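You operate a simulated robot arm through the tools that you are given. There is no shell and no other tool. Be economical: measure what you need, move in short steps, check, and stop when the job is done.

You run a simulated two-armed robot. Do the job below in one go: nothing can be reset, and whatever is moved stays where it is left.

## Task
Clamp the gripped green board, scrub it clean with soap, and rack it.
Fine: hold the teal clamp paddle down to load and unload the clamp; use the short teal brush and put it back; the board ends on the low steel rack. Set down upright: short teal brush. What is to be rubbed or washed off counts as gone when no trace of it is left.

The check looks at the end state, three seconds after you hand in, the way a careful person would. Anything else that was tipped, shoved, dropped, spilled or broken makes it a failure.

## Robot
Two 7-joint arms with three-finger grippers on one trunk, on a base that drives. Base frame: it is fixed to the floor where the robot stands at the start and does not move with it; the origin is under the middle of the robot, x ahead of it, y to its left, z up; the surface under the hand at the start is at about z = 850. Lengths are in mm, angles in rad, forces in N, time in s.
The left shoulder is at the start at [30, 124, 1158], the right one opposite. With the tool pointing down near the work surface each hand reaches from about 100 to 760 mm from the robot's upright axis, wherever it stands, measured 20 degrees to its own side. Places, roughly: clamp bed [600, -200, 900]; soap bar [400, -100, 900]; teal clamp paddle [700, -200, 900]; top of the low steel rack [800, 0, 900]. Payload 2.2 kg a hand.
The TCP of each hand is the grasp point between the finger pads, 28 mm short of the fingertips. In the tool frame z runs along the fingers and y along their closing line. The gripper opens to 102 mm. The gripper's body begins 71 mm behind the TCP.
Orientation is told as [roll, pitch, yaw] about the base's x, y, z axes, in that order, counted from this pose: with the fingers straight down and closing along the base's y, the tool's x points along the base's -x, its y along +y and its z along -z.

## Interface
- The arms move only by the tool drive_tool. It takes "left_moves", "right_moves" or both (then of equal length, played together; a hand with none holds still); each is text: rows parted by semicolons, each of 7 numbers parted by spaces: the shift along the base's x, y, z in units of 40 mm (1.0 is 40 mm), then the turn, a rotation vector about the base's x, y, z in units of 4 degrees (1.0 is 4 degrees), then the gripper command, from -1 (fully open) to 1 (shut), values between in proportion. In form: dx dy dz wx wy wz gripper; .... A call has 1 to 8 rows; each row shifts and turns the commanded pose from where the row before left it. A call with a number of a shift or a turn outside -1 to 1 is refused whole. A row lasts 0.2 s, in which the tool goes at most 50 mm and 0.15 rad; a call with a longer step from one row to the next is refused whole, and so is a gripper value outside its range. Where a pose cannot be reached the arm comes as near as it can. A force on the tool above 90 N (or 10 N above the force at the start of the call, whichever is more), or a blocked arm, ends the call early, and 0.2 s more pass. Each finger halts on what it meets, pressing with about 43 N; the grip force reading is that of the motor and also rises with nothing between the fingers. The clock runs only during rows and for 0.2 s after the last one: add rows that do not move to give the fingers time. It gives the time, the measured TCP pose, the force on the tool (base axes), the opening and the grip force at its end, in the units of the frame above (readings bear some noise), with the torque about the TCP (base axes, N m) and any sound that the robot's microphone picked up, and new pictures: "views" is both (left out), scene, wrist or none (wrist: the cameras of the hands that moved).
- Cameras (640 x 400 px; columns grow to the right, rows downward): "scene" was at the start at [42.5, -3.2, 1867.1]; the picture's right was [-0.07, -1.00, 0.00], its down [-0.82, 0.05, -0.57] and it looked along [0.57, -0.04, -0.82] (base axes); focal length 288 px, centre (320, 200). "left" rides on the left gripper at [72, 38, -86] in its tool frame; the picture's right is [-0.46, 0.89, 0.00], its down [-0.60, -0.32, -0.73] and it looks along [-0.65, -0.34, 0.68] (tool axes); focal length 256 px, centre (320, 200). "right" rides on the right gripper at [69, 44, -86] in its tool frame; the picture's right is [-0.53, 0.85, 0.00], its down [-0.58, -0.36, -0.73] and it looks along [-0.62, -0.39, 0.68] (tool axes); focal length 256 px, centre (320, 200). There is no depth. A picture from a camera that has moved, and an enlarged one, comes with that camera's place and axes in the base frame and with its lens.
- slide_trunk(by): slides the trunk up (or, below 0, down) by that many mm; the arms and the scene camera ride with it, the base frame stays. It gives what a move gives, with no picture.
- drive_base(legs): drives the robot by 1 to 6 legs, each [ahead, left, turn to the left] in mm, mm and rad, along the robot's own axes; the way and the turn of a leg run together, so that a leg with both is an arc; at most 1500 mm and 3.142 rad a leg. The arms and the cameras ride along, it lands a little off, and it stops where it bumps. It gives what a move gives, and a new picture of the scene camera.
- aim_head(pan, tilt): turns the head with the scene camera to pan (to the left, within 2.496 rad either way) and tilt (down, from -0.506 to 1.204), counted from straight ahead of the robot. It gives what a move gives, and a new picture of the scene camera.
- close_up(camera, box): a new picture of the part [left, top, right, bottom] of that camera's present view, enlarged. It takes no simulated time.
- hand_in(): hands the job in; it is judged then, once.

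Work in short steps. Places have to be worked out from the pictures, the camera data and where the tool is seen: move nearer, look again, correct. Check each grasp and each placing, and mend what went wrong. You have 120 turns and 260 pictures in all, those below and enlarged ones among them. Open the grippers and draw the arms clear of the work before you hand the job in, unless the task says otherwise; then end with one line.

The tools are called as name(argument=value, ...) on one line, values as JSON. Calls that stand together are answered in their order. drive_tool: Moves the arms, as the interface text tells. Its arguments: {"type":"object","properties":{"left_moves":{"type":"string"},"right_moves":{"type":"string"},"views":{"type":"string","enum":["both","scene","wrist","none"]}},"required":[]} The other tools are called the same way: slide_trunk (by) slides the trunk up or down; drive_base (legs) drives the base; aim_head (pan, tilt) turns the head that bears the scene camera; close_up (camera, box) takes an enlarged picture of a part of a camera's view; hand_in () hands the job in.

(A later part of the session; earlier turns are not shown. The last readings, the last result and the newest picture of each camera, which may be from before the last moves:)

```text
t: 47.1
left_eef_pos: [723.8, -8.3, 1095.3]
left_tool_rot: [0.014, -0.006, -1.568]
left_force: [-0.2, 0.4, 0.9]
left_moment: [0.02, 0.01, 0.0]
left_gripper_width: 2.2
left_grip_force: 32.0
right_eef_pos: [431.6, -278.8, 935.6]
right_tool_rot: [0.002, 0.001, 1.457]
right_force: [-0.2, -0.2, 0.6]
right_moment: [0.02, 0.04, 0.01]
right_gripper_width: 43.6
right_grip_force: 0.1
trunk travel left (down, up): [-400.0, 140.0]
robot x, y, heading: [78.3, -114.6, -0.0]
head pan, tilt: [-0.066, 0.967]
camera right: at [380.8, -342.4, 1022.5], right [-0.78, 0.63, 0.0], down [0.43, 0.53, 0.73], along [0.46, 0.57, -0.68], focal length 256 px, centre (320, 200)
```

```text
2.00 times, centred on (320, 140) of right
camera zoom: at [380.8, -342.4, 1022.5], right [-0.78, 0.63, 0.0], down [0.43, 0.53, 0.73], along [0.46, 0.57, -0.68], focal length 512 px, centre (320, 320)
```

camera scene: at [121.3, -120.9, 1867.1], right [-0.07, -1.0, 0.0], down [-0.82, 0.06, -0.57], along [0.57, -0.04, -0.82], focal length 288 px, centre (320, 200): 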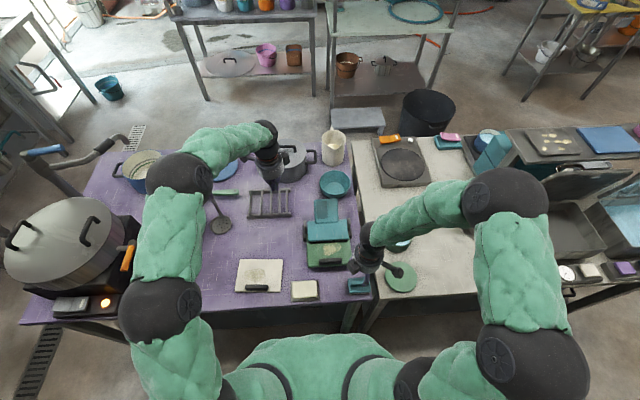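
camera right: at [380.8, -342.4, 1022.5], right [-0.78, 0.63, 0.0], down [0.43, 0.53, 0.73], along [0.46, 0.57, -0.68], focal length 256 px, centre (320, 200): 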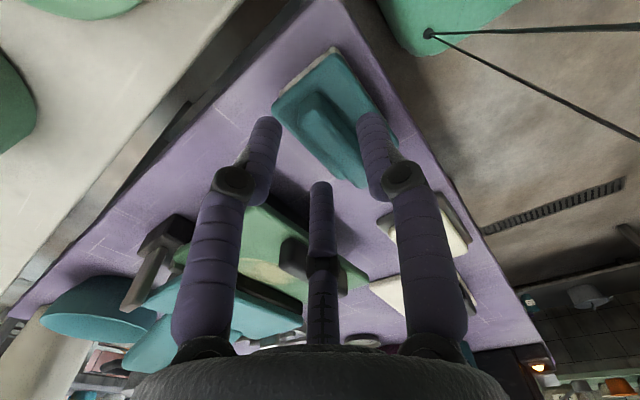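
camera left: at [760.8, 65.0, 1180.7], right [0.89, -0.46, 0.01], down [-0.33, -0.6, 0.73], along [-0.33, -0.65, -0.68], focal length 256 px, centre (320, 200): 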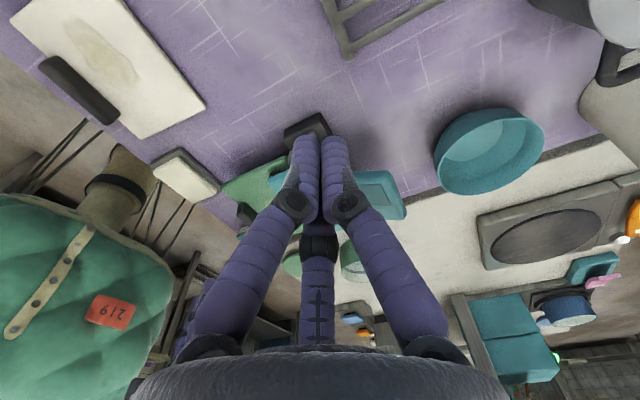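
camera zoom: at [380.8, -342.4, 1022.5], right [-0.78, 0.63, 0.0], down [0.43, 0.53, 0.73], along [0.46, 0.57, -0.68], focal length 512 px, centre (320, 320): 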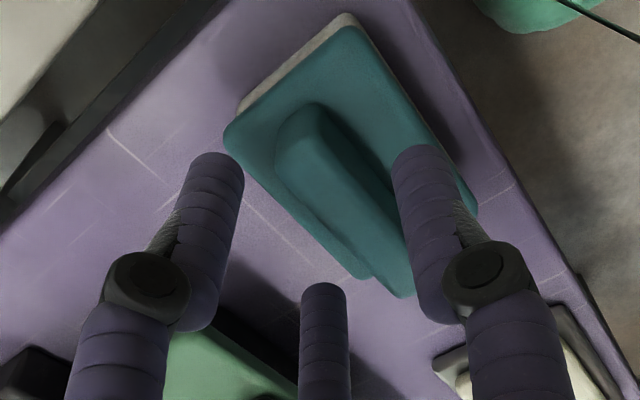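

The earlier touch on the +x side and the scene estimate both put the handle at about (439, -277). I'll shift +7 mm in x and lower with the narrower opening.

drive_tool(right_moves="0.18 0.06 0 0 0 0 0.1; 0 0 -0.15 0 0 0 0.1; 0 0 -0.15 0 0 0 0.1; 0 0 -0.1 0 0 0 0.1; 0 0 0 0 0 0 0.1", views="wrist")

close_up(camera="right", box=[160, 40, 480, 240])

close_up(camera="scene", box=[320, 230, 420, 310])

```text
t: 48.4
left_eef_pos: [724.7, -8.2, 1095.4]
left_tool_rot: [0.015, -0.005, -1.569]
left_force: [-0.3, 0.2, -0.5]
left_moment: [0.0, 0.01, 0.01]
left_gripper_width: 2.2
left_grip_force: 31.6
right_eef_pos: [440.9, -277.3, 918.9]
right_tool_rot: [0.0, 0.001, 1.458]
right_force: [0.0, 0.0, 0.4]
right_moment: [-0.02, 0.0, -0.04]
right_gripper_width: 45.8
right_grip_force: 0.0
trunk travel left (down, up): [-400.0, 140.0]
robot x, y, heading: [77.8, -118.4, -0.002]
head pan, tilt: [-0.066, 0.967]
camera right: at [388.3, -340.4, 1005.8], right [-0.78, 0.63, 0.0], down [0.43, 0.53, 0.73], along [0.46, 0.57, -0.68], focal length 256 px, centre (320, 200)
```

right: 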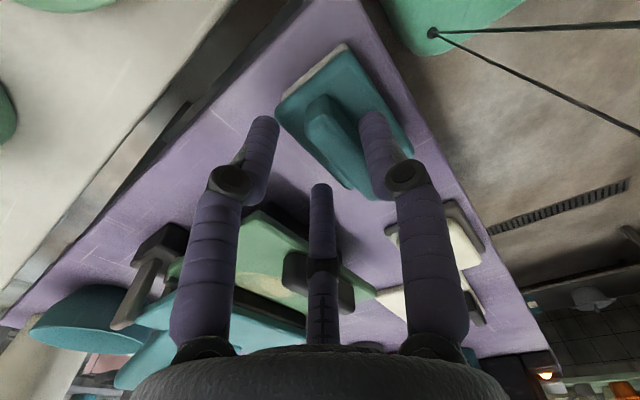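

```text
2.00 times, centred on (320, 140) of right
camera zoom: at [388.3, -340.4, 1005.8], right [-0.78, 0.63, 0.0], down [0.43, 0.53, 0.73], along [0.46, 0.57, -0.68], focal length 512 px, centre (320, 320)
```

zoom: 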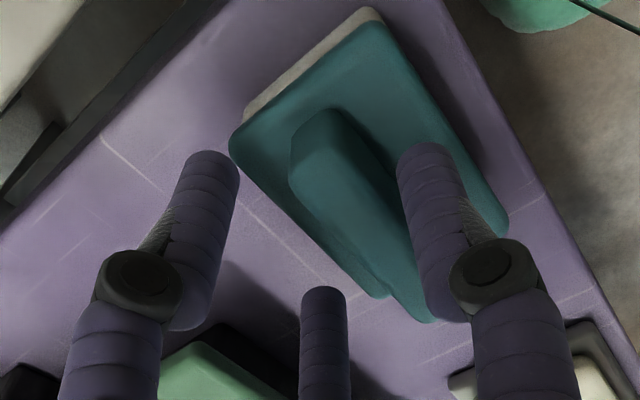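

```text
5.00 times, centred on (370, 270) of scene
camera zoom: at [121.8, -120.8, 1867.1], right [-0.07, -1.0, 0.0], down [-0.82, 0.06, -0.57], along [0.57, -0.04, -0.82], focal length 1442 px, centre (70, -150)
```

zoom: 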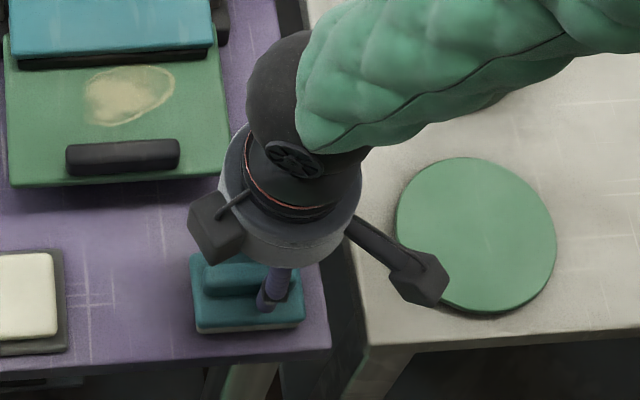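

The brush was nudged about 15 mm and now sits at about (426, -266) with yaw ≈0. I'll raise, square the hand and re-centre over it.

drive_tool(right_moves="0 0 0.5 0 0 0 0.1; -0.18 0.14 0 0 0 0.8 0.1; -0.18 0.14 0 0 0 0.8 0.1; 0 0 0 0 0 0 0.1", views="wrist")

close_up(camera="right", box=[160, 40, 480, 240])

close_up(camera="scene", box=[320, 230, 420, 310])

```text
t: 49.4
left_eef_pos: [723.7, -9.8, 1095.3]
left_tool_rot: [0.013, -0.004, -1.568]
left_force: [0.0, 0.0, -0.2]
left_moment: [0.0, 0.0, 0.04]
left_gripper_width: 2.1
left_grip_force: 31.2
right_eef_pos: [424.7, -265.6, 939.0]
right_tool_rot: [0.003, 0.0, 1.571]
right_force: [-0.3, -0.6, -0.2]
right_moment: [-0.03, -0.04, 0.0]
right_gripper_width: 46.2
right_grip_force: 0.0
trunk travel left (down, up): [-400.0, 140.0]
robot x, y, heading: [77.9, -117.9, 0.003]
head pan, tilt: [-0.066, 0.967]
camera right: at [380.7, -334.2, 1025.4], right [-0.85, 0.53, 0.0], down [0.37, 0.58, 0.73], along [0.39, 0.62, -0.68], focal length 256 px, centre (320, 200)
```

right: 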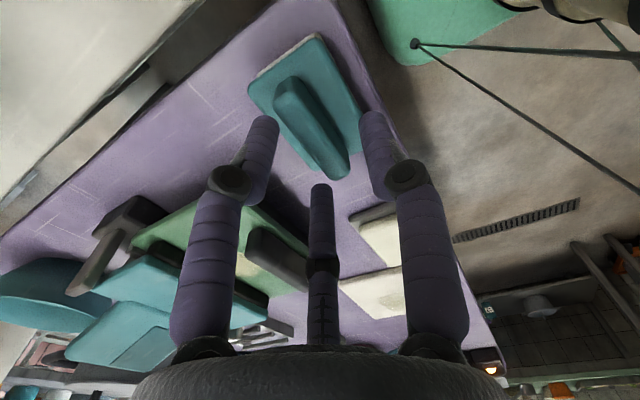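

```text
2.00 times, centred on (320, 140) of right
camera zoom: at [380.7, -334.2, 1025.4], right [-0.85, 0.53, 0.0], down [0.37, 0.58, 0.73], along [0.39, 0.62, -0.68], focal length 512 px, centre (320, 320)
```

zoom: 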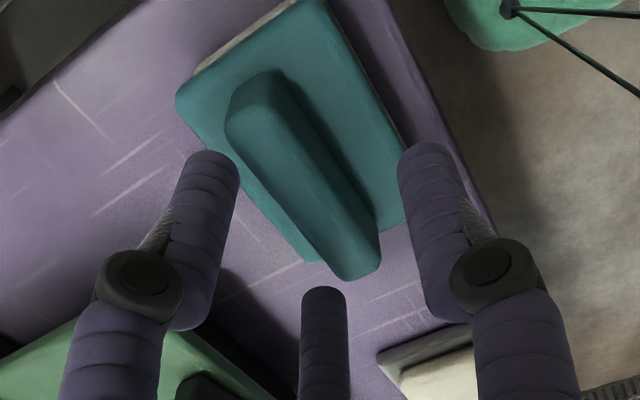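

```text
5.00 times, centred on (370, 270) of scene
camera zoom: at [122.2, -120.9, 1867.1], right [-0.07, -1.0, 0.0], down [-0.82, 0.06, -0.57], along [0.57, -0.04, -0.82], focal length 1442 px, centre (70, -150)
```

zoom: 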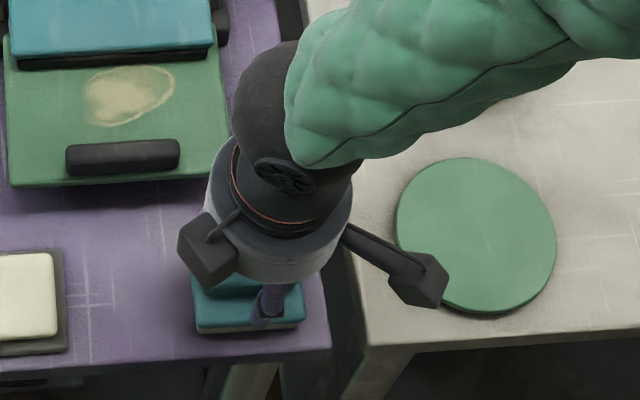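

The handle now lies centred between the fingers. I'll descend to z≈917 and close.

drive_tool(right_moves="0 -0.1 -0.2 0 0 0 0.1; 0 0 -0.2 0 0 0 0.1; 0 0 -0.15 0 0 0 0.1; 0 0 0 0 0 0 0.1; 0 0 0 0 0 0 0.5; 0 0 0 0 0 0 1; 0 0 0 0 0 0 1; 0 0 0 0 0 0 1", views="wrist")

close_up(camera="right", box=[160, 40, 480, 240])

```text
t: 51.1
left_eef_pos: [724.2, -8.6, 1095.9]
left_tool_rot: [0.015, -0.006, -1.569]
left_force: [-0.1, -0.8, -0.5]
left_moment: [0.02, -0.02, -0.02]
left_gripper_width: 1.8
left_grip_force: 31.1
right_eef_pos: [425.2, -268.8, 916.9]
right_tool_rot: [0.003, 0.0, 1.569]
right_force: [-0.2, -0.5, -0.1]
right_moment: [-0.01, 0.0, 0.01]
right_gripper_width: 26.1
right_grip_force: 42.8
trunk travel left (down, up): [-400.0, 140.0]
robot x, y, heading: [83.6, -116.9, 0.0]
head pan, tilt: [-0.066, 0.967]
camera right: at [380.9, -338.1, 1003.5], right [-0.84, 0.54, 0.0], down [0.37, 0.58, 0.73], along [0.39, 0.62, -0.68], focal length 256 px, centre (320, 200)
```

right: 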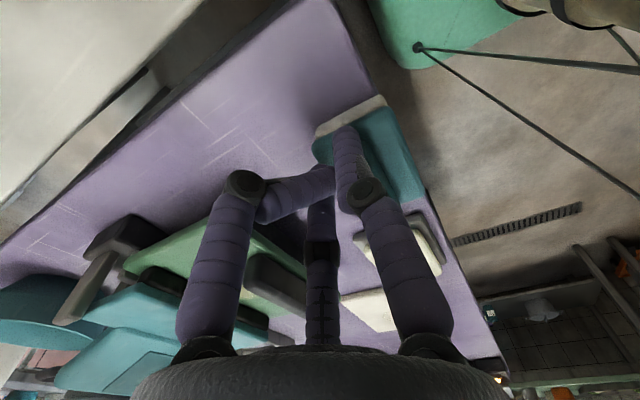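

```text
2.00 times, centred on (320, 140) of right
camera zoom: at [380.9, -338.1, 1003.5], right [-0.84, 0.54, 0.0], down [0.37, 0.58, 0.73], along [0.39, 0.62, -0.68], focal length 512 px, centre (320, 320)
```

zoom: 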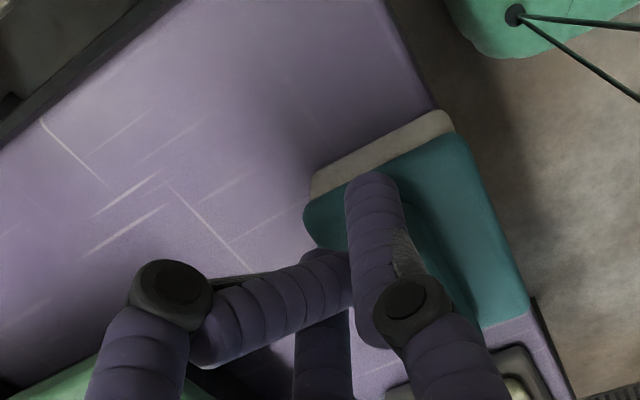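

Something is off, since the brush shifted relative to the fingers. I'll check the scene view before doing anything else.

close_up(camera="scene", box=[320, 230, 420, 310])

close_up(camera="left", box=[130, 120, 330, 280])

```text
5.00 times, centred on (370, 270) of scene
camera zoom: at [121.9, -120.6, 1867.1], right [-0.07, -1.0, 0.0], down [-0.82, 0.06, -0.57], along [0.57, -0.04, -0.82], focal length 1442 px, centre (70, -150)
```

zoom: 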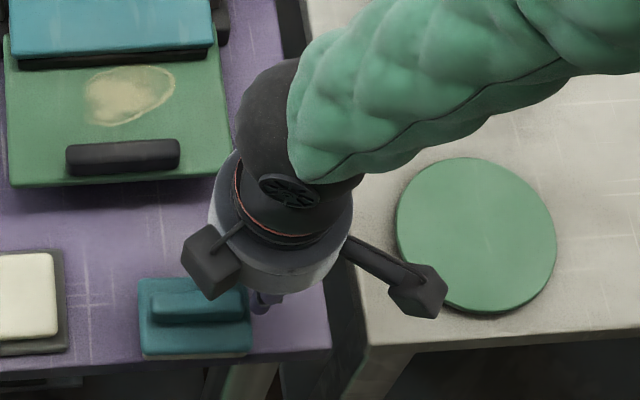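

```text
2.50 times, centred on (230, 200) of left
camera zoom: at [760.2, 63.7, 1181.5], right [0.89, -0.46, 0.01], down [-0.33, -0.6, 0.73], along [-0.33, -0.65, -0.68], focal length 640 px, centre (545, 200)
```

zoom: 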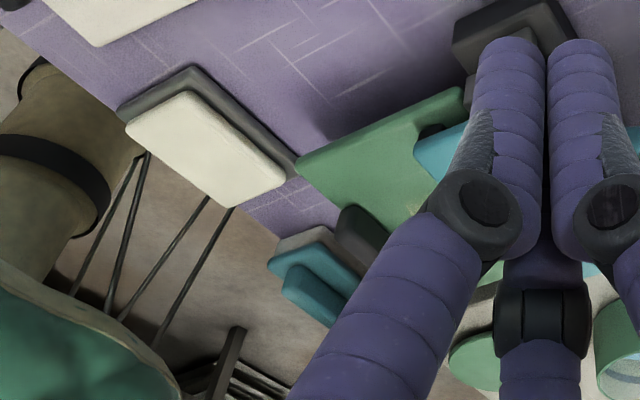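

The fingers look like they meet beyond the handle's right end, and the brush is now close to the table edge. I'll lift straight up slightly without opening and see whether the brush is held.

drive_tool(right_moves="0 0 0.1 0 0 0 1; 0 0 0.2 0 0 0 1; 0 0 0 0 0 0 1", views="wrist")

close_up(camera="scene", box=[320, 230, 420, 310])

close_up(camera="right", box=[160, 40, 480, 240])

```text
t: 52.0
left_eef_pos: [724.4, -8.5, 1095.7]
left_tool_rot: [0.014, -0.004, -1.569]
left_force: [0.8, -0.6, -0.4]
left_moment: [-0.03, -0.01, 0.03]
left_gripper_width: 2.2
left_grip_force: 31.2
right_eef_pos: [425.7, -269.5, 928.6]
right_tool_rot: [0.001, -0.001, 1.569]
right_force: [0.2, -0.3, 0.1]
right_moment: [0.0, -0.03, -0.01]
right_gripper_width: 25.7
right_grip_force: 42.5
trunk travel left (down, up): [-400.0, 140.0]
robot x, y, heading: [77.4, -115.9, -0.007]
head pan, tilt: [-0.066, 0.967]
camera right: at [380.6, -338.1, 1015.3], right [-0.84, 0.54, 0.0], down [0.37, 0.58, 0.73], along [0.39, 0.62, -0.68], focal length 256 px, centre (320, 200)
```

right: 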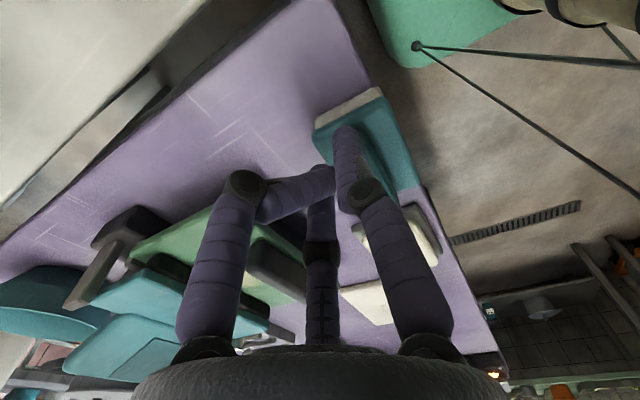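

```text
5.00 times, centred on (370, 270) of scene
camera zoom: at [122.1, -120.9, 1867.1], right [-0.07, -1.0, 0.0], down [-0.82, 0.06, -0.57], along [0.57, -0.04, -0.82], focal length 1442 px, centre (70, -150)
```

zoom: 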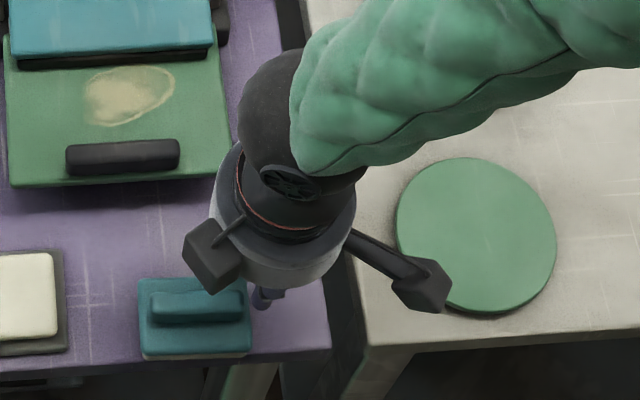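

```text
2.00 times, centred on (320, 140) of right
camera zoom: at [380.6, -338.1, 1015.3], right [-0.84, 0.54, 0.0], down [0.37, 0.58, 0.73], along [0.39, 0.62, -0.68], focal length 512 px, centre (320, 320)
```

zoom: 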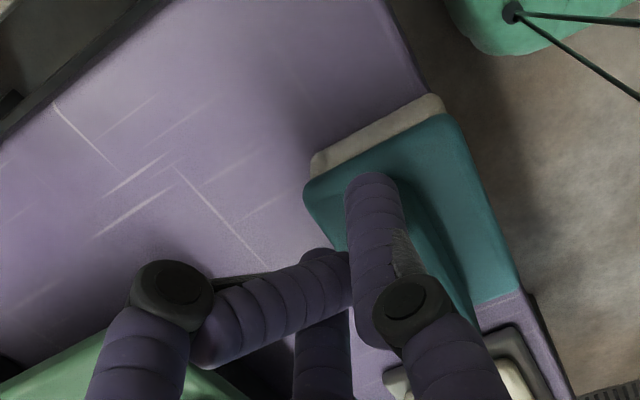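

The brush isn't held. The pictures show why: the hand really has three fingers, A at tool +y and B and C at ±120°, so with that opening B and C landed on the handle. I'll lift, open wider and get a fresh look at the brush.

drive_tool(right_moves="0 0 0.9 0 0 0 1; 0 0 0.9 0 0 0 0; -0.05 -0.6 0 0 0 0 -0.6; 0 0 0 0 0 0 -0.6; 0 0 0 0 0 0 -0.6", views="wrist")

close_up(camera="scene", box=[320, 230, 420, 310])

close_up(camera="right", box=[160, 40, 480, 240])

```text
t: 53.1
left_eef_pos: [724.2, -9.3, 1095.6]
left_tool_rot: [0.015, -0.005, -1.568]
left_force: [0.2, 0.3, -0.2]
left_moment: [-0.02, -0.04, 0.04]
left_gripper_width: 2.6
left_grip_force: 31.6
right_eef_pos: [422.3, -293.7, 1001.6]
right_tool_rot: [0.002, 0.001, 1.569]
right_force: [0.5, -1.5, -0.7]
right_moment: [0.01, -0.02, 0.01]
right_gripper_width: 81.6
right_grip_force: 0.1
trunk travel left (down, up): [-400.0, 140.0]
robot x, y, heading: [80.1, -117.1, -0.006]
head pan, tilt: [-0.066, 0.967]
camera right: at [377.5, -361.6, 1088.7], right [-0.84, 0.54, 0.0], down [0.37, 0.58, 0.73], along [0.39, 0.62, -0.68], focal length 256 px, centre (320, 200)
```

right: 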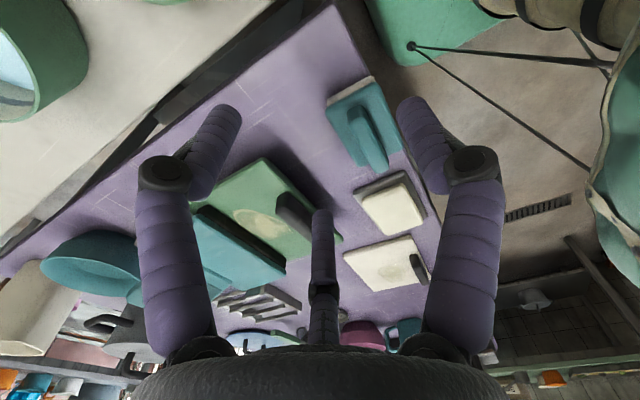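

```text
5.00 times, centred on (370, 270) of scene
camera zoom: at [121.9, -121.4, 1867.1], right [-0.07, -1.0, 0.0], down [-0.82, 0.06, -0.57], along [0.57, -0.04, -0.82], focal length 1442 px, centre (70, -150)
```

zoom: 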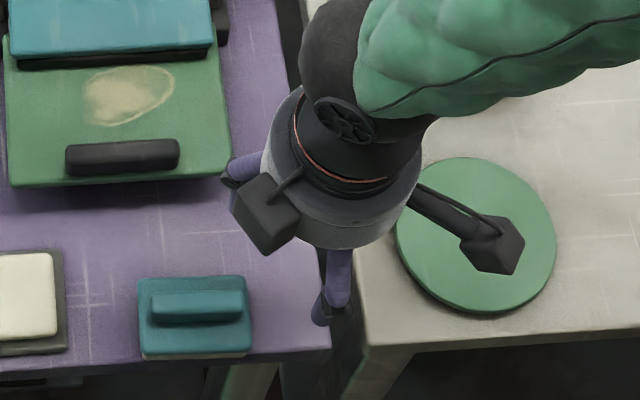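

```text
2.00 times, centred on (320, 140) of right
camera zoom: at [377.5, -361.6, 1088.7], right [-0.84, 0.54, 0.0], down [0.37, 0.58, 0.73], along [0.39, 0.62, -0.68], focal length 512 px, centre (320, 320)
```

zoom: 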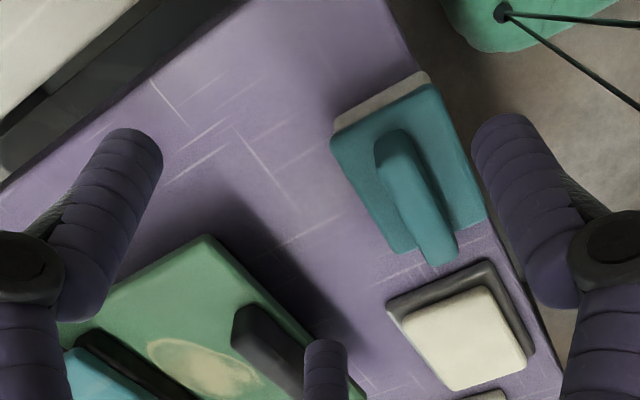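

Scene and wrist rays intersect with the handle top at z≈895 and centre about (420, -229). I'll hover at (428, -229) with ~52 mm opening so A (the -x finger) meets the handle first and pushes it away from the table edge.

drive_tool(right_moves="0.07 0.8 -0.3 0 0 0 0; 0.07 0.8 -0.5 0 0 0 0; 0 0 -0.5 0 0 0 0; 0 0 -0.4 0 0 0 0; 0 0 0 0 0 0 0", views="wrist")

close_up(camera="scene", box=[320, 230, 420, 310])

close_up(camera="right", box=[200, 60, 440, 210])

```text
t: 54.4
left_eef_pos: [721.8, -9.2, 1094.3]
left_tool_rot: [0.014, -0.006, -1.569]
left_force: [-0.5, 0.0, -0.5]
left_moment: [0.01, -0.02, 0.01]
left_gripper_width: 2.1
left_grip_force: 31.2
right_eef_pos: [427.5, -229.9, 933.5]
right_tool_rot: [0.002, -0.002, 1.569]
right_force: [-0.2, -0.2, 0.1]
right_moment: [0.0, 0.0, -0.03]
right_gripper_width: 50.8
right_grip_force: 0.0
trunk travel left (down, up): [-400.0, 140.0]
robot x, y, heading: [80.3, -121.7, -0.003]
head pan, tilt: [-0.066, 0.967]
camera right: at [382.7, -298.4, 1019.7], right [-0.84, 0.54, 0.0], down [0.37, 0.58, 0.73], along [0.39, 0.62, -0.68], focal length 256 px, centre (320, 200)
```

right: 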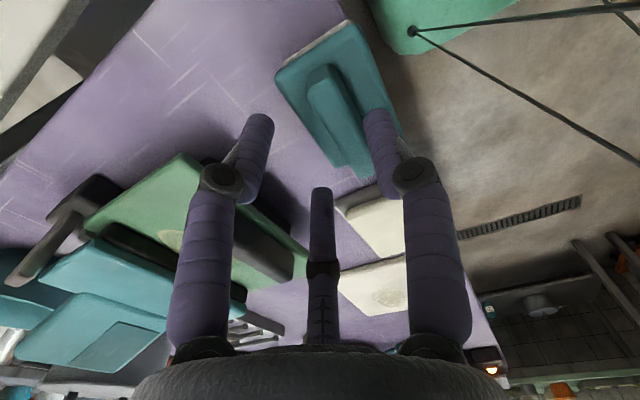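

```text
5.00 times, centred on (370, 270) of scene
camera zoom: at [121.6, -121.0, 1867.1], right [-0.07, -1.0, 0.0], down [-0.82, 0.06, -0.57], along [0.57, -0.04, -0.82], focal length 1442 px, centre (70, -150)
```

zoom: 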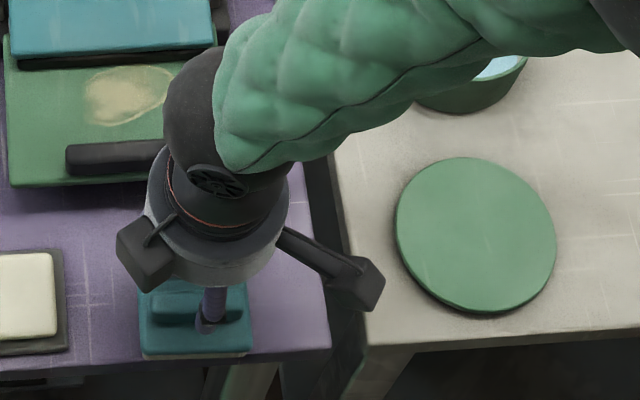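

```text
2.67 times, centred on (320, 135) of right
camera zoom: at [382.7, -298.4, 1019.7], right [-0.84, 0.54, 0.0], down [0.37, 0.58, 0.73], along [0.39, 0.62, -0.68], focal length 683 px, centre (320, 373)
```

zoom: 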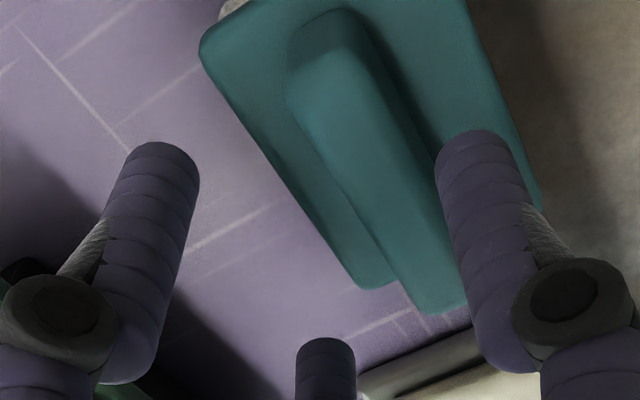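

The handle is at x≈414-418, y≈-226. I'll set TCP to (422, -227) with a 60 mm opening and descend with force checks.

drive_tool(right_moves="-0.14 0.07 0 0 0 0 -0.18; 0 0 -0.2 0 0 0 -0.18; 0 0 -0.2 0 0 0 -0.18; 0 0 -0.15 0 0 0 -0.18; 0 0 0 0 0 0 -0.18", views="wrist")

close_up(camera="right", box=[200, 60, 440, 210])

close_up(camera="scene", box=[320, 230, 420, 310])

```text
t: 55.5
left_eef_pos: [723.6, -9.0, 1095.5]
left_tool_rot: [0.012, -0.004, -1.568]
left_force: [-0.3, -1.1, 0.1]
left_moment: [-0.04, 0.03, 0.04]
left_gripper_width: 2.1
left_grip_force: 31.8
right_eef_pos: [423.6, -227.3, 912.6]
right_tool_rot: [0.002, 0.0, 1.57]
right_force: [0.8, 0.2, 0.7]
right_moment: [0.01, -0.03, 0.01]
right_gripper_width: 60.3
right_grip_force: 0.1
trunk travel left (down, up): [-400.0, 140.0]
robot x, y, heading: [77.1, -118.9, -0.005]
head pan, tilt: [-0.066, 0.967]
camera right: at [378.4, -295.4, 998.4], right [-0.84, 0.54, 0.0], down [0.37, 0.58, 0.73], along [0.39, 0.62, -0.68], focal length 256 px, centre (320, 200)
```

right: 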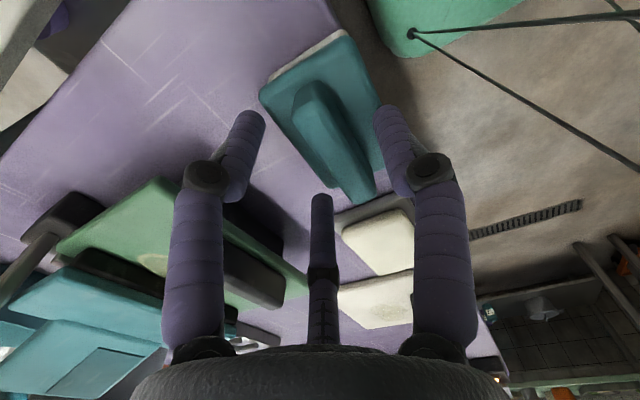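

```text
2.67 times, centred on (320, 135) of right
camera zoom: at [378.4, -295.4, 998.4], right [-0.84, 0.54, 0.0], down [0.37, 0.58, 0.73], along [0.39, 0.62, -0.68], focal length 683 px, centre (320, 373)
```

zoom: 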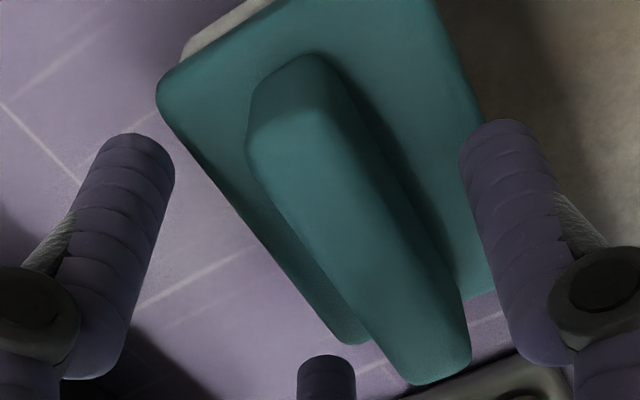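

```text
5.00 times, centred on (370, 270) of scene
camera zoom: at [121.9, -120.7, 1867.1], right [-0.07, -1.0, 0.0], down [-0.82, 0.06, -0.57], along [0.57, -0.04, -0.82], focal length 1442 px, centre (70, -150)
```

zoom: 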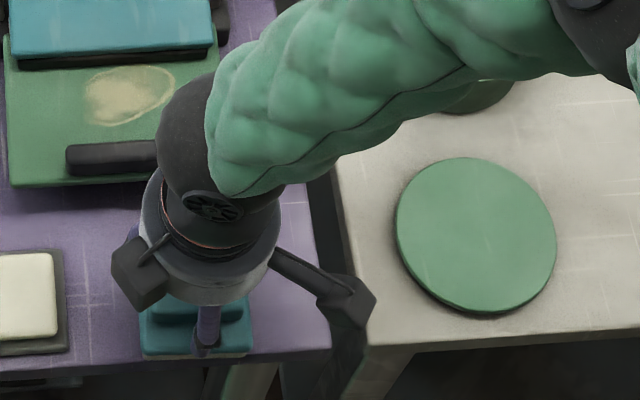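

Finger A is on one side and B and C on the other, with no contact. I'll close slowly and check.

drive_tool(right_moves="0 0 0 0 0 0 0; 0 0 0 0 0 0 0.2; 0 0 0 0 0 0 0.4; 0 0 0 0 0 0 0.6; 0 0 0 0 0 0 0.8", views="wrist")

close_up(camera="scene", box=[320, 230, 420, 310])

```text
t: 56.8
left_eef_pos: [723.7, -8.3, 1095.7]
left_tool_rot: [0.015, -0.006, -1.567]
left_force: [-0.2, 0.7, -0.3]
left_moment: [-0.01, 0.04, -0.02]
left_gripper_width: 2.2
left_grip_force: 31.6
right_eef_pos: [422.9, -226.5, 911.7]
right_tool_rot: [0.001, -0.001, 1.569]
right_force: [0.8, 0.4, 0.1]
right_moment: [0.01, 0.05, 0.03]
right_gripper_width: 24.2
right_grip_force: 43.5
trunk travel left (down, up): [-400.0, 140.0]
robot x, y, heading: [82.0, -116.1, -0.002]
head pan, tilt: [-0.066, 0.967]
camera right: at [378.4, -295.4, 998.5], right [-0.84, 0.54, 0.0], down [0.37, 0.58, 0.73], along [0.39, 0.62, -0.68], focal length 256 px, centre (320, 200)
```

right: 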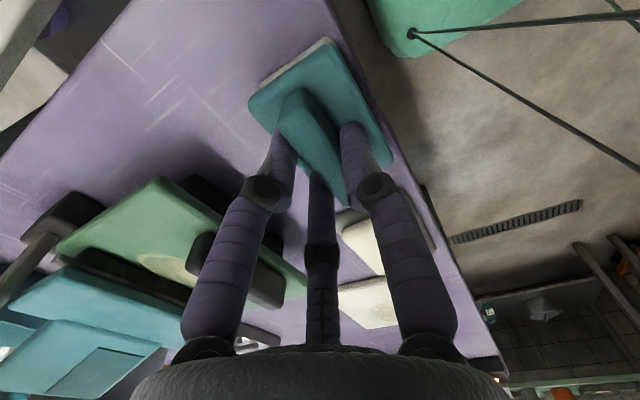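

```text
5.00 times, centred on (370, 270) of scene
camera zoom: at [121.9, -120.8, 1867.1], right [-0.07, -1.0, 0.0], down [-0.82, 0.06, -0.57], along [0.57, -0.04, -0.82], focal length 1442 px, centre (70, -150)
```

zoom: 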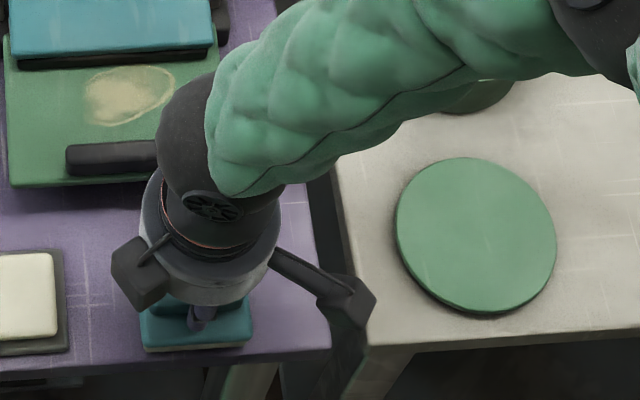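

A clean three-finger grip at 24.2 mm. I'll lift and check.

drive_tool(right_moves="0 0 0.2 0 0 0 1; 0 0 0.4 0 0 0 1; 0 0 0.6 0 0 0 1; 0 0 0.6 0 0 0 1; 0 0 0 0 0 0 1", views="both")

close_up(camera="scene", box=[280, 210, 400, 310])

```text
t: 58.0
left_eef_pos: [723.8, -8.2, 1096.2]
left_tool_rot: [0.014, -0.006, -1.569]
left_force: [0.5, -0.1, 0.3]
left_moment: [0.02, 0.03, 0.0]
left_gripper_width: 2.4
left_grip_force: 31.0
right_eef_pos: [421.6, -225.3, 985.6]
right_tool_rot: [0.003, 0.0, 1.569]
right_force: [-1.3, 0.2, -0.4]
right_moment: [0.02, 0.01, -0.02]
right_gripper_width: 24.2
right_grip_force: 42.6
trunk travel left (down, up): [-400.0, 140.0]
robot x, y, heading: [79.7, -116.9, -0.002]
head pan, tilt: [-0.066, 0.967]
camera scene: at [122.4, -120.9, 1867.0], right [-0.07, -1.0, 0.0], down [-0.82, 0.06, -0.57], along [0.57, -0.04, -0.82], focal length 288 px, centre (320, 200)
camera right: at [377.2, -294.8, 1071.0], right [-0.84, 0.54, 0.0], down [0.37, 0.58, 0.73], along [0.39, 0.62, -0.68], focal length 256 px, centre (320, 200)
```

scene: 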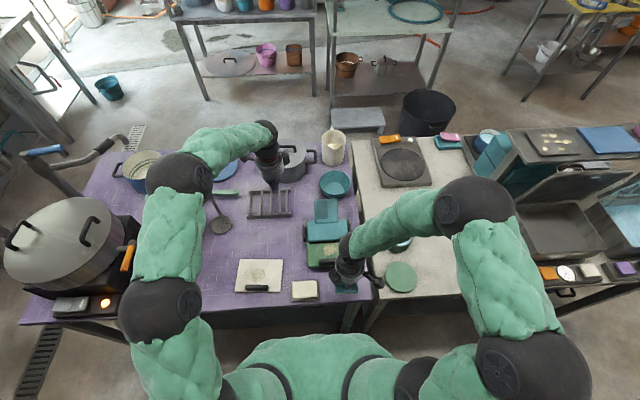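
right: 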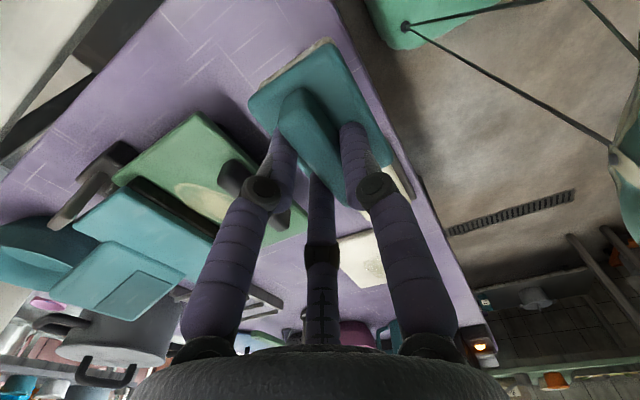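

```text
4.00 times, centred on (340, 260) of scene
camera zoom: at [122.4, -120.9, 1867.0], right [-0.07, -1.0, 0.0], down [-0.82, 0.06, -0.57], along [0.57, -0.04, -0.82], focal length 1154 px, centre (240, -40)
```

zoom: 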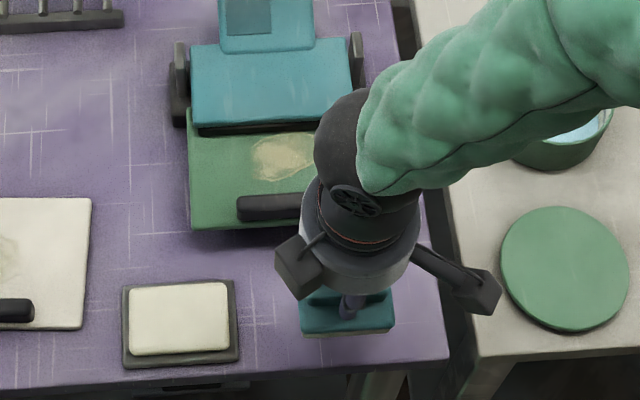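

The brush is held firmly. The soap is centred at about (439, -90) with its top near z 878. I'll carry the brush over it and approach down to TCP z≈950.

drive_tool(right_moves="0.1 0.9 0 0 0 0 1; 0.1 0.9 0 0 0 0 1; 0.1 0.9 0 0 0 0 1; 0.1 0.7 0 0 0 0 1; 0 0 -0.4 0 0 0 1; 0 0 -0.4 0 0 0 1; 0 0 0 0 0 0 1", views="wrist")

close_up(camera="scene", box=[260, 230, 360, 310])

```text
t: 59.5
left_eef_pos: [723.9, -9.2, 1095.7]
left_tool_rot: [0.013, -0.005, -1.569]
left_force: [0.2, 0.3, -0.7]
left_moment: [-0.01, 0.0, 0.02]
left_gripper_width: 2.1
left_grip_force: 31.5
right_eef_pos: [438.5, -90.9, 950.6]
right_tool_rot: [0.001, 0.0, 1.569]
right_force: [-0.3, -0.5, -1.5]
right_moment: [-0.01, -0.01, 0.01]
right_gripper_width: 23.9
right_grip_force: 43.8
trunk travel left (down, up): [-400.0, 140.0]
robot x, y, heading: [80.2, -117.0, -0.003]
head pan, tilt: [-0.066, 0.967]
camera right: at [393.1, -159.6, 1038.0], right [-0.84, 0.54, 0.0], down [0.37, 0.58, 0.73], along [0.39, 0.62, -0.68], focal length 256 px, centre (320, 200)
```

right: 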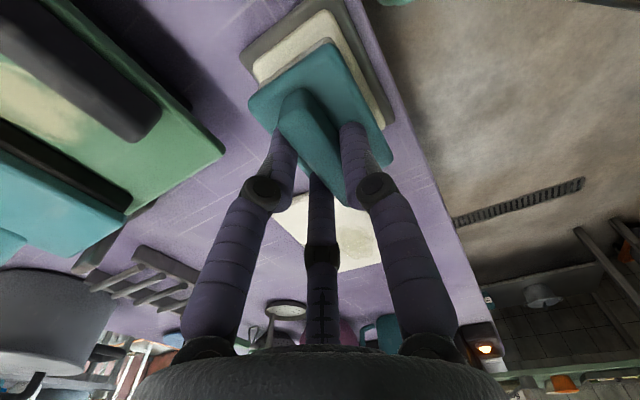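

```text
5.00 times, centred on (310, 270) of scene
camera zoom: at [121.6, -121.2, 1867.1], right [-0.07, -1.0, 0.0], down [-0.82, 0.06, -0.57], along [0.57, -0.04, -0.82], focal length 1442 px, centre (370, -150)
```

zoom: 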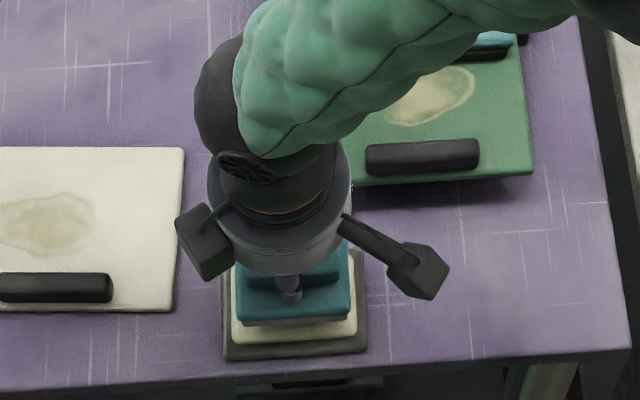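

The brush is centred over the soap. I'll descend in small steps until it touches.

drive_tool(right_moves="0 0 -0.08 0 0 0 1; 0 0 -0.08 0 0 0 1; 0 0 0 0 0 0 1", views="none")

drive_tool(right_moves="0 0 -0.06 0 0 0 1; 0 0 -0.06 0 0 0 1; 0 0 0 0 0 0 1", views="none")

```text
t: 60.4
left_eef_pos: [724.0, -8.4, 1095.7]
left_tool_rot: [0.014, -0.005, -1.569]
left_force: [-0.2, -0.1, 0.2]
left_moment: [-0.01, -0.01, -0.01]
left_gripper_width: 2.2
left_grip_force: 31.4
right_eef_pos: [437.4, -90.7, 944.9]
right_tool_rot: [0.001, 0.0, 1.569]
right_force: [-0.3, -0.4, -2.1]
right_moment: [0.0, 0.02, 0.01]
right_gripper_width: 24.2
right_grip_force: 43.0
trunk travel left (down, up): [-400.0, 140.0]
robot x, y, heading: [78.3, -119.9, -0.002]
head pan, tilt: [-0.066, 0.967]
```

```text
t: 61.1
left_eef_pos: [723.6, -8.5, 1096.3]
left_tool_rot: [0.015, -0.005, -1.569]
left_force: [0.1, -1.1, 0.0]
left_moment: [0.0, 0.0, 0.01]
left_gripper_width: 2.2
left_grip_force: 31.5
right_eef_pos: [437.9, -91.2, 939.4]
right_tool_rot: [0.002, 0.001, 1.569]
right_force: [-0.9, 0.0, -0.4]
right_moment: [0.0, 0.0, -0.05]
right_gripper_width: 24.1
right_grip_force: 43.0
trunk travel left (down, up): [-400.0, 140.0]
robot x, y, heading: [78.7, -117.3, -0.006]
head pan, tilt: [-0.066, 0.967]
```

No contact yet, so I'll continue down in small steps.

drive_tool(right_moves="0 0 -0.06 0 0 0 1; 0 0 -0.06 0 0 0 1; 0 0 0 0 0 0 1", views="none")

drive_tool(right_moves="0 0 -0.06 0 0 0 1; 0 0 -0.04 0 0 0 1; 0 0 0 0 0 0 1", views="none")

```text
t: 62.0
left_eef_pos: [724.6, -8.8, 1095.7]
left_tool_rot: [0.015, -0.005, -1.569]
left_force: [-0.7, -0.6, -0.3]
left_moment: [0.0, 0.0, 0.0]
left_gripper_width: 1.7
left_grip_force: 31.7
right_eef_pos: [439.8, -91.3, 935.9]
right_tool_rot: [0.002, 0.0, 1.569]
right_force: [-1.1, -1.3, 6.0]
right_moment: [0.0, 0.23, 0.0]
right_gripper_width: 24.1
right_grip_force: 42.9
trunk travel left (down, up): [-400.0, 140.0]
robot x, y, heading: [74.6, -117.1, -0.001]
head pan, tilt: [-0.066, 0.967]
```

```text
t: 62.8
left_eef_pos: [722.7, -8.5, 1098.0]
left_tool_rot: [0.017, -0.006, -1.57]
left_force: [-0.3, 0.0, -0.8]
left_moment: [0.01, -0.01, -0.01]
left_gripper_width: 2.0
left_grip_force: 31.7
right_eef_pos: [439.4, -90.8, 933.9]
right_tool_rot: [-0.003, -0.002, 1.57]
right_force: [-5.1, -0.4, 45.5]
right_moment: [0.02, 0.67, 0.01]
right_gripper_width: 24.7
right_grip_force: 42.8
trunk travel left (down, up): [-400.0, 140.0]
robot x, y, heading: [81.8, -117.6, -0.003]
head pan, tilt: [-0.066, 0.967]
```

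Contact is at TCP z≈936, and the force is now 45 N. I'll ease off to a light force, then rub gently along y.

drive_tool(right_moves="0 0 0.06 0 0 0 1; 0 0 0 0 0 0 1", views="none")

drive_tool(right_moves="0 0.25 0 0 0 0 1; 0 -0.25 0 0 0 0 1; 0 -0.25 0 0 0 0 1; 0 0.25 0 0 0 0 1; 0 0.25 0 0 0 0 1; 0 -0.25 0 0 0 0 1; 0 -0.25 0 0 0 0 1; 0 0.25 0 0 0 0 1", views="wrist")

close_up(camera="scene", box=[260, 230, 360, 310])

```text
t: 63.4
left_eef_pos: [724.1, -8.4, 1095.0]
left_tool_rot: [0.013, -0.005, -1.57]
left_force: [-0.3, 0.2, 0.4]
left_moment: [-0.01, -0.03, 0.02]
left_gripper_width: 2.3
left_grip_force: 31.5
right_eef_pos: [439.7, -91.1, 934.3]
right_tool_rot: [0.002, 0.0, 1.569]
right_force: [3.1, 2.1, 11.0]
right_moment: [0.58, -0.05, -0.16]
right_gripper_width: 24.2
right_grip_force: 43.0
trunk travel left (down, up): [-400.0, 140.0]
robot x, y, heading: [79.1, -116.6, -0.004]
head pan, tilt: [-0.066, 0.967]
```

```text
t: 65.2
left_eef_pos: [722.7, -8.1, 1094.5]
left_tool_rot: [0.012, -0.005, -1.571]
left_force: [0.2, -0.7, 0.3]
left_moment: [-0.02, 0.01, -0.01]
left_gripper_width: 2.4
left_grip_force: 31.7
right_eef_pos: [439.2, -90.6, 935.4]
right_tool_rot: [0.001, 0.001, 1.569]
right_force: [0.4, 0.7, -1.2]
right_moment: [0.01, 0.02, -0.03]
right_gripper_width: 24.0
right_grip_force: 43.4
trunk travel left (down, up): [-400.0, 140.0]
robot x, y, heading: [80.8, -115.2, 0.003]
head pan, tilt: [-0.066, 0.967]
camera right: at [394.3, -158.4, 1021.5], right [-0.84, 0.54, 0.0], down [0.37, 0.58, 0.73], along [0.39, 0.62, -0.68], focal length 256 px, centre (320, 200)
```

right: 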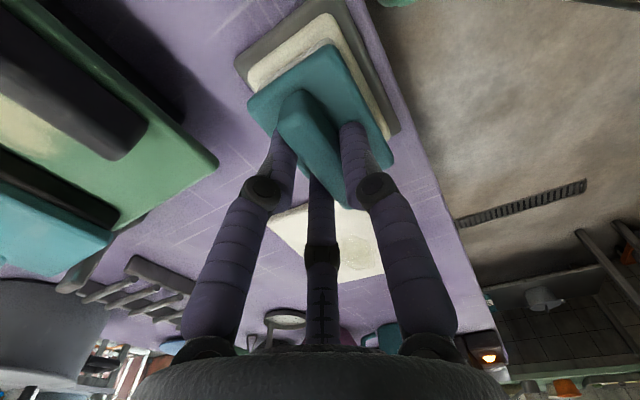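

```text
5.00 times, centred on (310, 270) of scene
camera zoom: at [122.0, -119.6, 1867.0], right [-0.07, -1.0, 0.0], down [-0.82, 0.06, -0.57], along [0.57, -0.04, -0.82], focal length 1442 px, centre (370, -150)
```

zoom: 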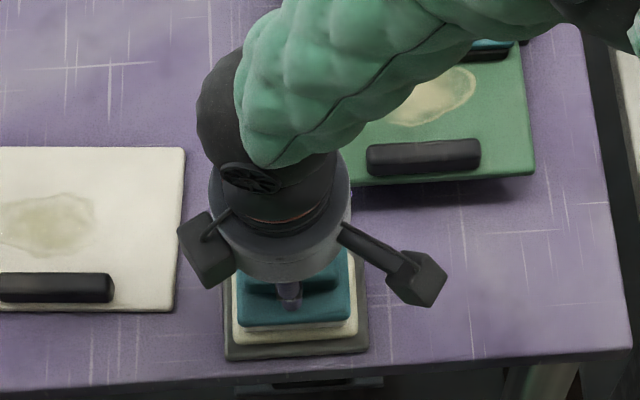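

The dish stayed in place, but the contact faded. I'll lower 1.5 mm and rub again with a few strokes.

drive_tool(right_moves="0 0 -0.04 0 0 0 1; 0 0.2 0 0 0 0 1; 0 -0.2 0 0 0 0 1; 0 -0.2 0 0 0 0 1; 0 0.2 0 0 0 0 1; 0 0.2 0 0 0 0 1; 0 -0.2 0 0 0 0 1", views="none")

drive_tool(right_moves="0 0 -0.02 0 0 0 1; 0 -0.2 0 0 0 0 1; 0 0.2 0 0 0 0 1; 0 0.2 0 0 0 0 1; 0 -0.2 0 0 0 0 1; 0 -0.2 0 0 0 0 1; 0 0.2 0 0 0 0 1", views="none")

```text
t: 66.8
left_eef_pos: [721.9, -6.9, 1096.3]
left_tool_rot: [0.015, -0.005, -1.568]
left_force: [-0.4, 0.0, 0.3]
left_moment: [-0.01, -0.01, 0.04]
left_gripper_width: 2.0
left_grip_force: 31.5
right_eef_pos: [440.2, -87.9, 934.2]
right_tool_rot: [-0.002, -0.003, 1.569]
right_force: [-0.6, 9.8, 26.3]
right_moment: [-0.19, 0.41, -0.16]
right_gripper_width: 24.2
right_grip_force: 42.9
trunk travel left (down, up): [-400.0, 140.0]
robot x, y, heading: [79.4, -116.2, -0.001]
head pan, tilt: [-0.066, 0.967]
```

```text
t: 68.3
left_eef_pos: [722.0, -12.0, 1097.0]
left_tool_rot: [0.015, -0.004, -1.569]
left_force: [0.5, 0.2, 0.5]
left_moment: [0.02, 0.01, 0.02]
left_gripper_width: 2.0
left_grip_force: 31.3
right_eef_pos: [438.8, -93.0, 932.6]
right_tool_rot: [0.0, 0.002, 1.565]
right_force: [3.5, -15.1, 42.1]
right_moment: [-0.13, 0.22, 0.1]
right_gripper_width: 24.0
right_grip_force: 43.1
trunk travel left (down, up): [-400.0, 140.0]
robot x, y, heading: [80.4, -118.3, -0.004]
head pan, tilt: [-0.066, 0.967]
```

Soaping had good contact. I'll lift, check the dish, and carry the brush above the stain at about (566, -195).

drive_tool(right_moves="0 0 0.5 0 0 0 1; 0 0 0.8 0 0 0 1; 0.1 0 0.7 0 0 0 1; 0.6 -0.5 0 0 0 0 1; 0.6 -0.5 0 0 0 0 1; 0.6 -0.5 0 0 0 0 1; 0.6 -0.5 0 0 0 0 1; 0.6 -0.5 0 0 0 0 1", views="both")

close_up(camera="scene", box=[270, 200, 380, 310])

```text
t: 70.2
left_eef_pos: [723.7, -9.4, 1094.6]
left_tool_rot: [0.013, -0.005, -1.569]
left_force: [-0.5, 0.3, -0.5]
left_moment: [0.03, -0.01, -0.01]
left_gripper_width: 2.0
left_grip_force: 31.8
right_eef_pos: [561.7, -189.6, 1010.9]
right_tool_rot: [0.003, 0.002, 1.57]
right_force: [-0.5, -0.4, -1.6]
right_moment: [0.0, 0.04, 0.0]
right_gripper_width: 24.0
right_grip_force: 42.7
trunk travel left (down, up): [-400.0, 140.0]
robot x, y, heading: [80.1, -114.9, -0.005]
head pan, tilt: [-0.066, 0.967]
camera scene: at [123.0, -121.6, 1867.0], right [-0.07, -1.0, 0.0], down [-0.82, 0.06, -0.57], along [0.57, -0.04, -0.82], focal length 288 px, centre (320, 200)
camera right: at [518.1, -257.7, 1097.3], right [-0.85, 0.53, 0.0], down [0.37, 0.58, 0.73], along [0.39, 0.62, -0.68], focal length 256 px, centre (320, 200)
```

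scene: 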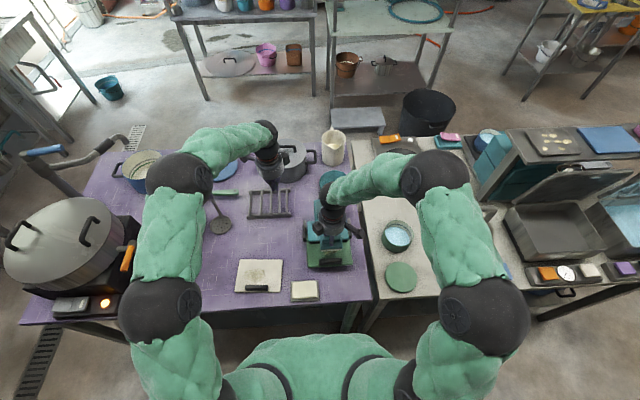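
right: 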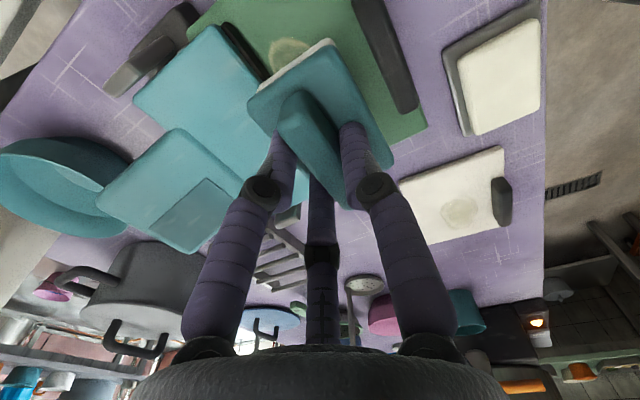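

```text
3.64 times, centred on (325, 255) of scene
camera zoom: at [123.0, -121.6, 1867.0], right [-0.07, -1.0, 0.0], down [-0.82, 0.06, -0.57], along [0.57, -0.04, -0.82], focal length 1049 px, centre (302, 0)
```

zoom: 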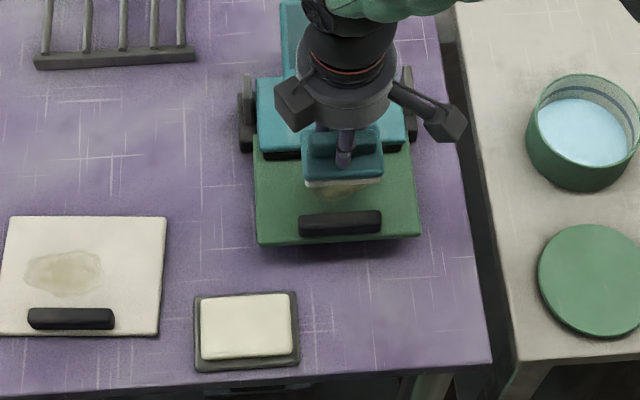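

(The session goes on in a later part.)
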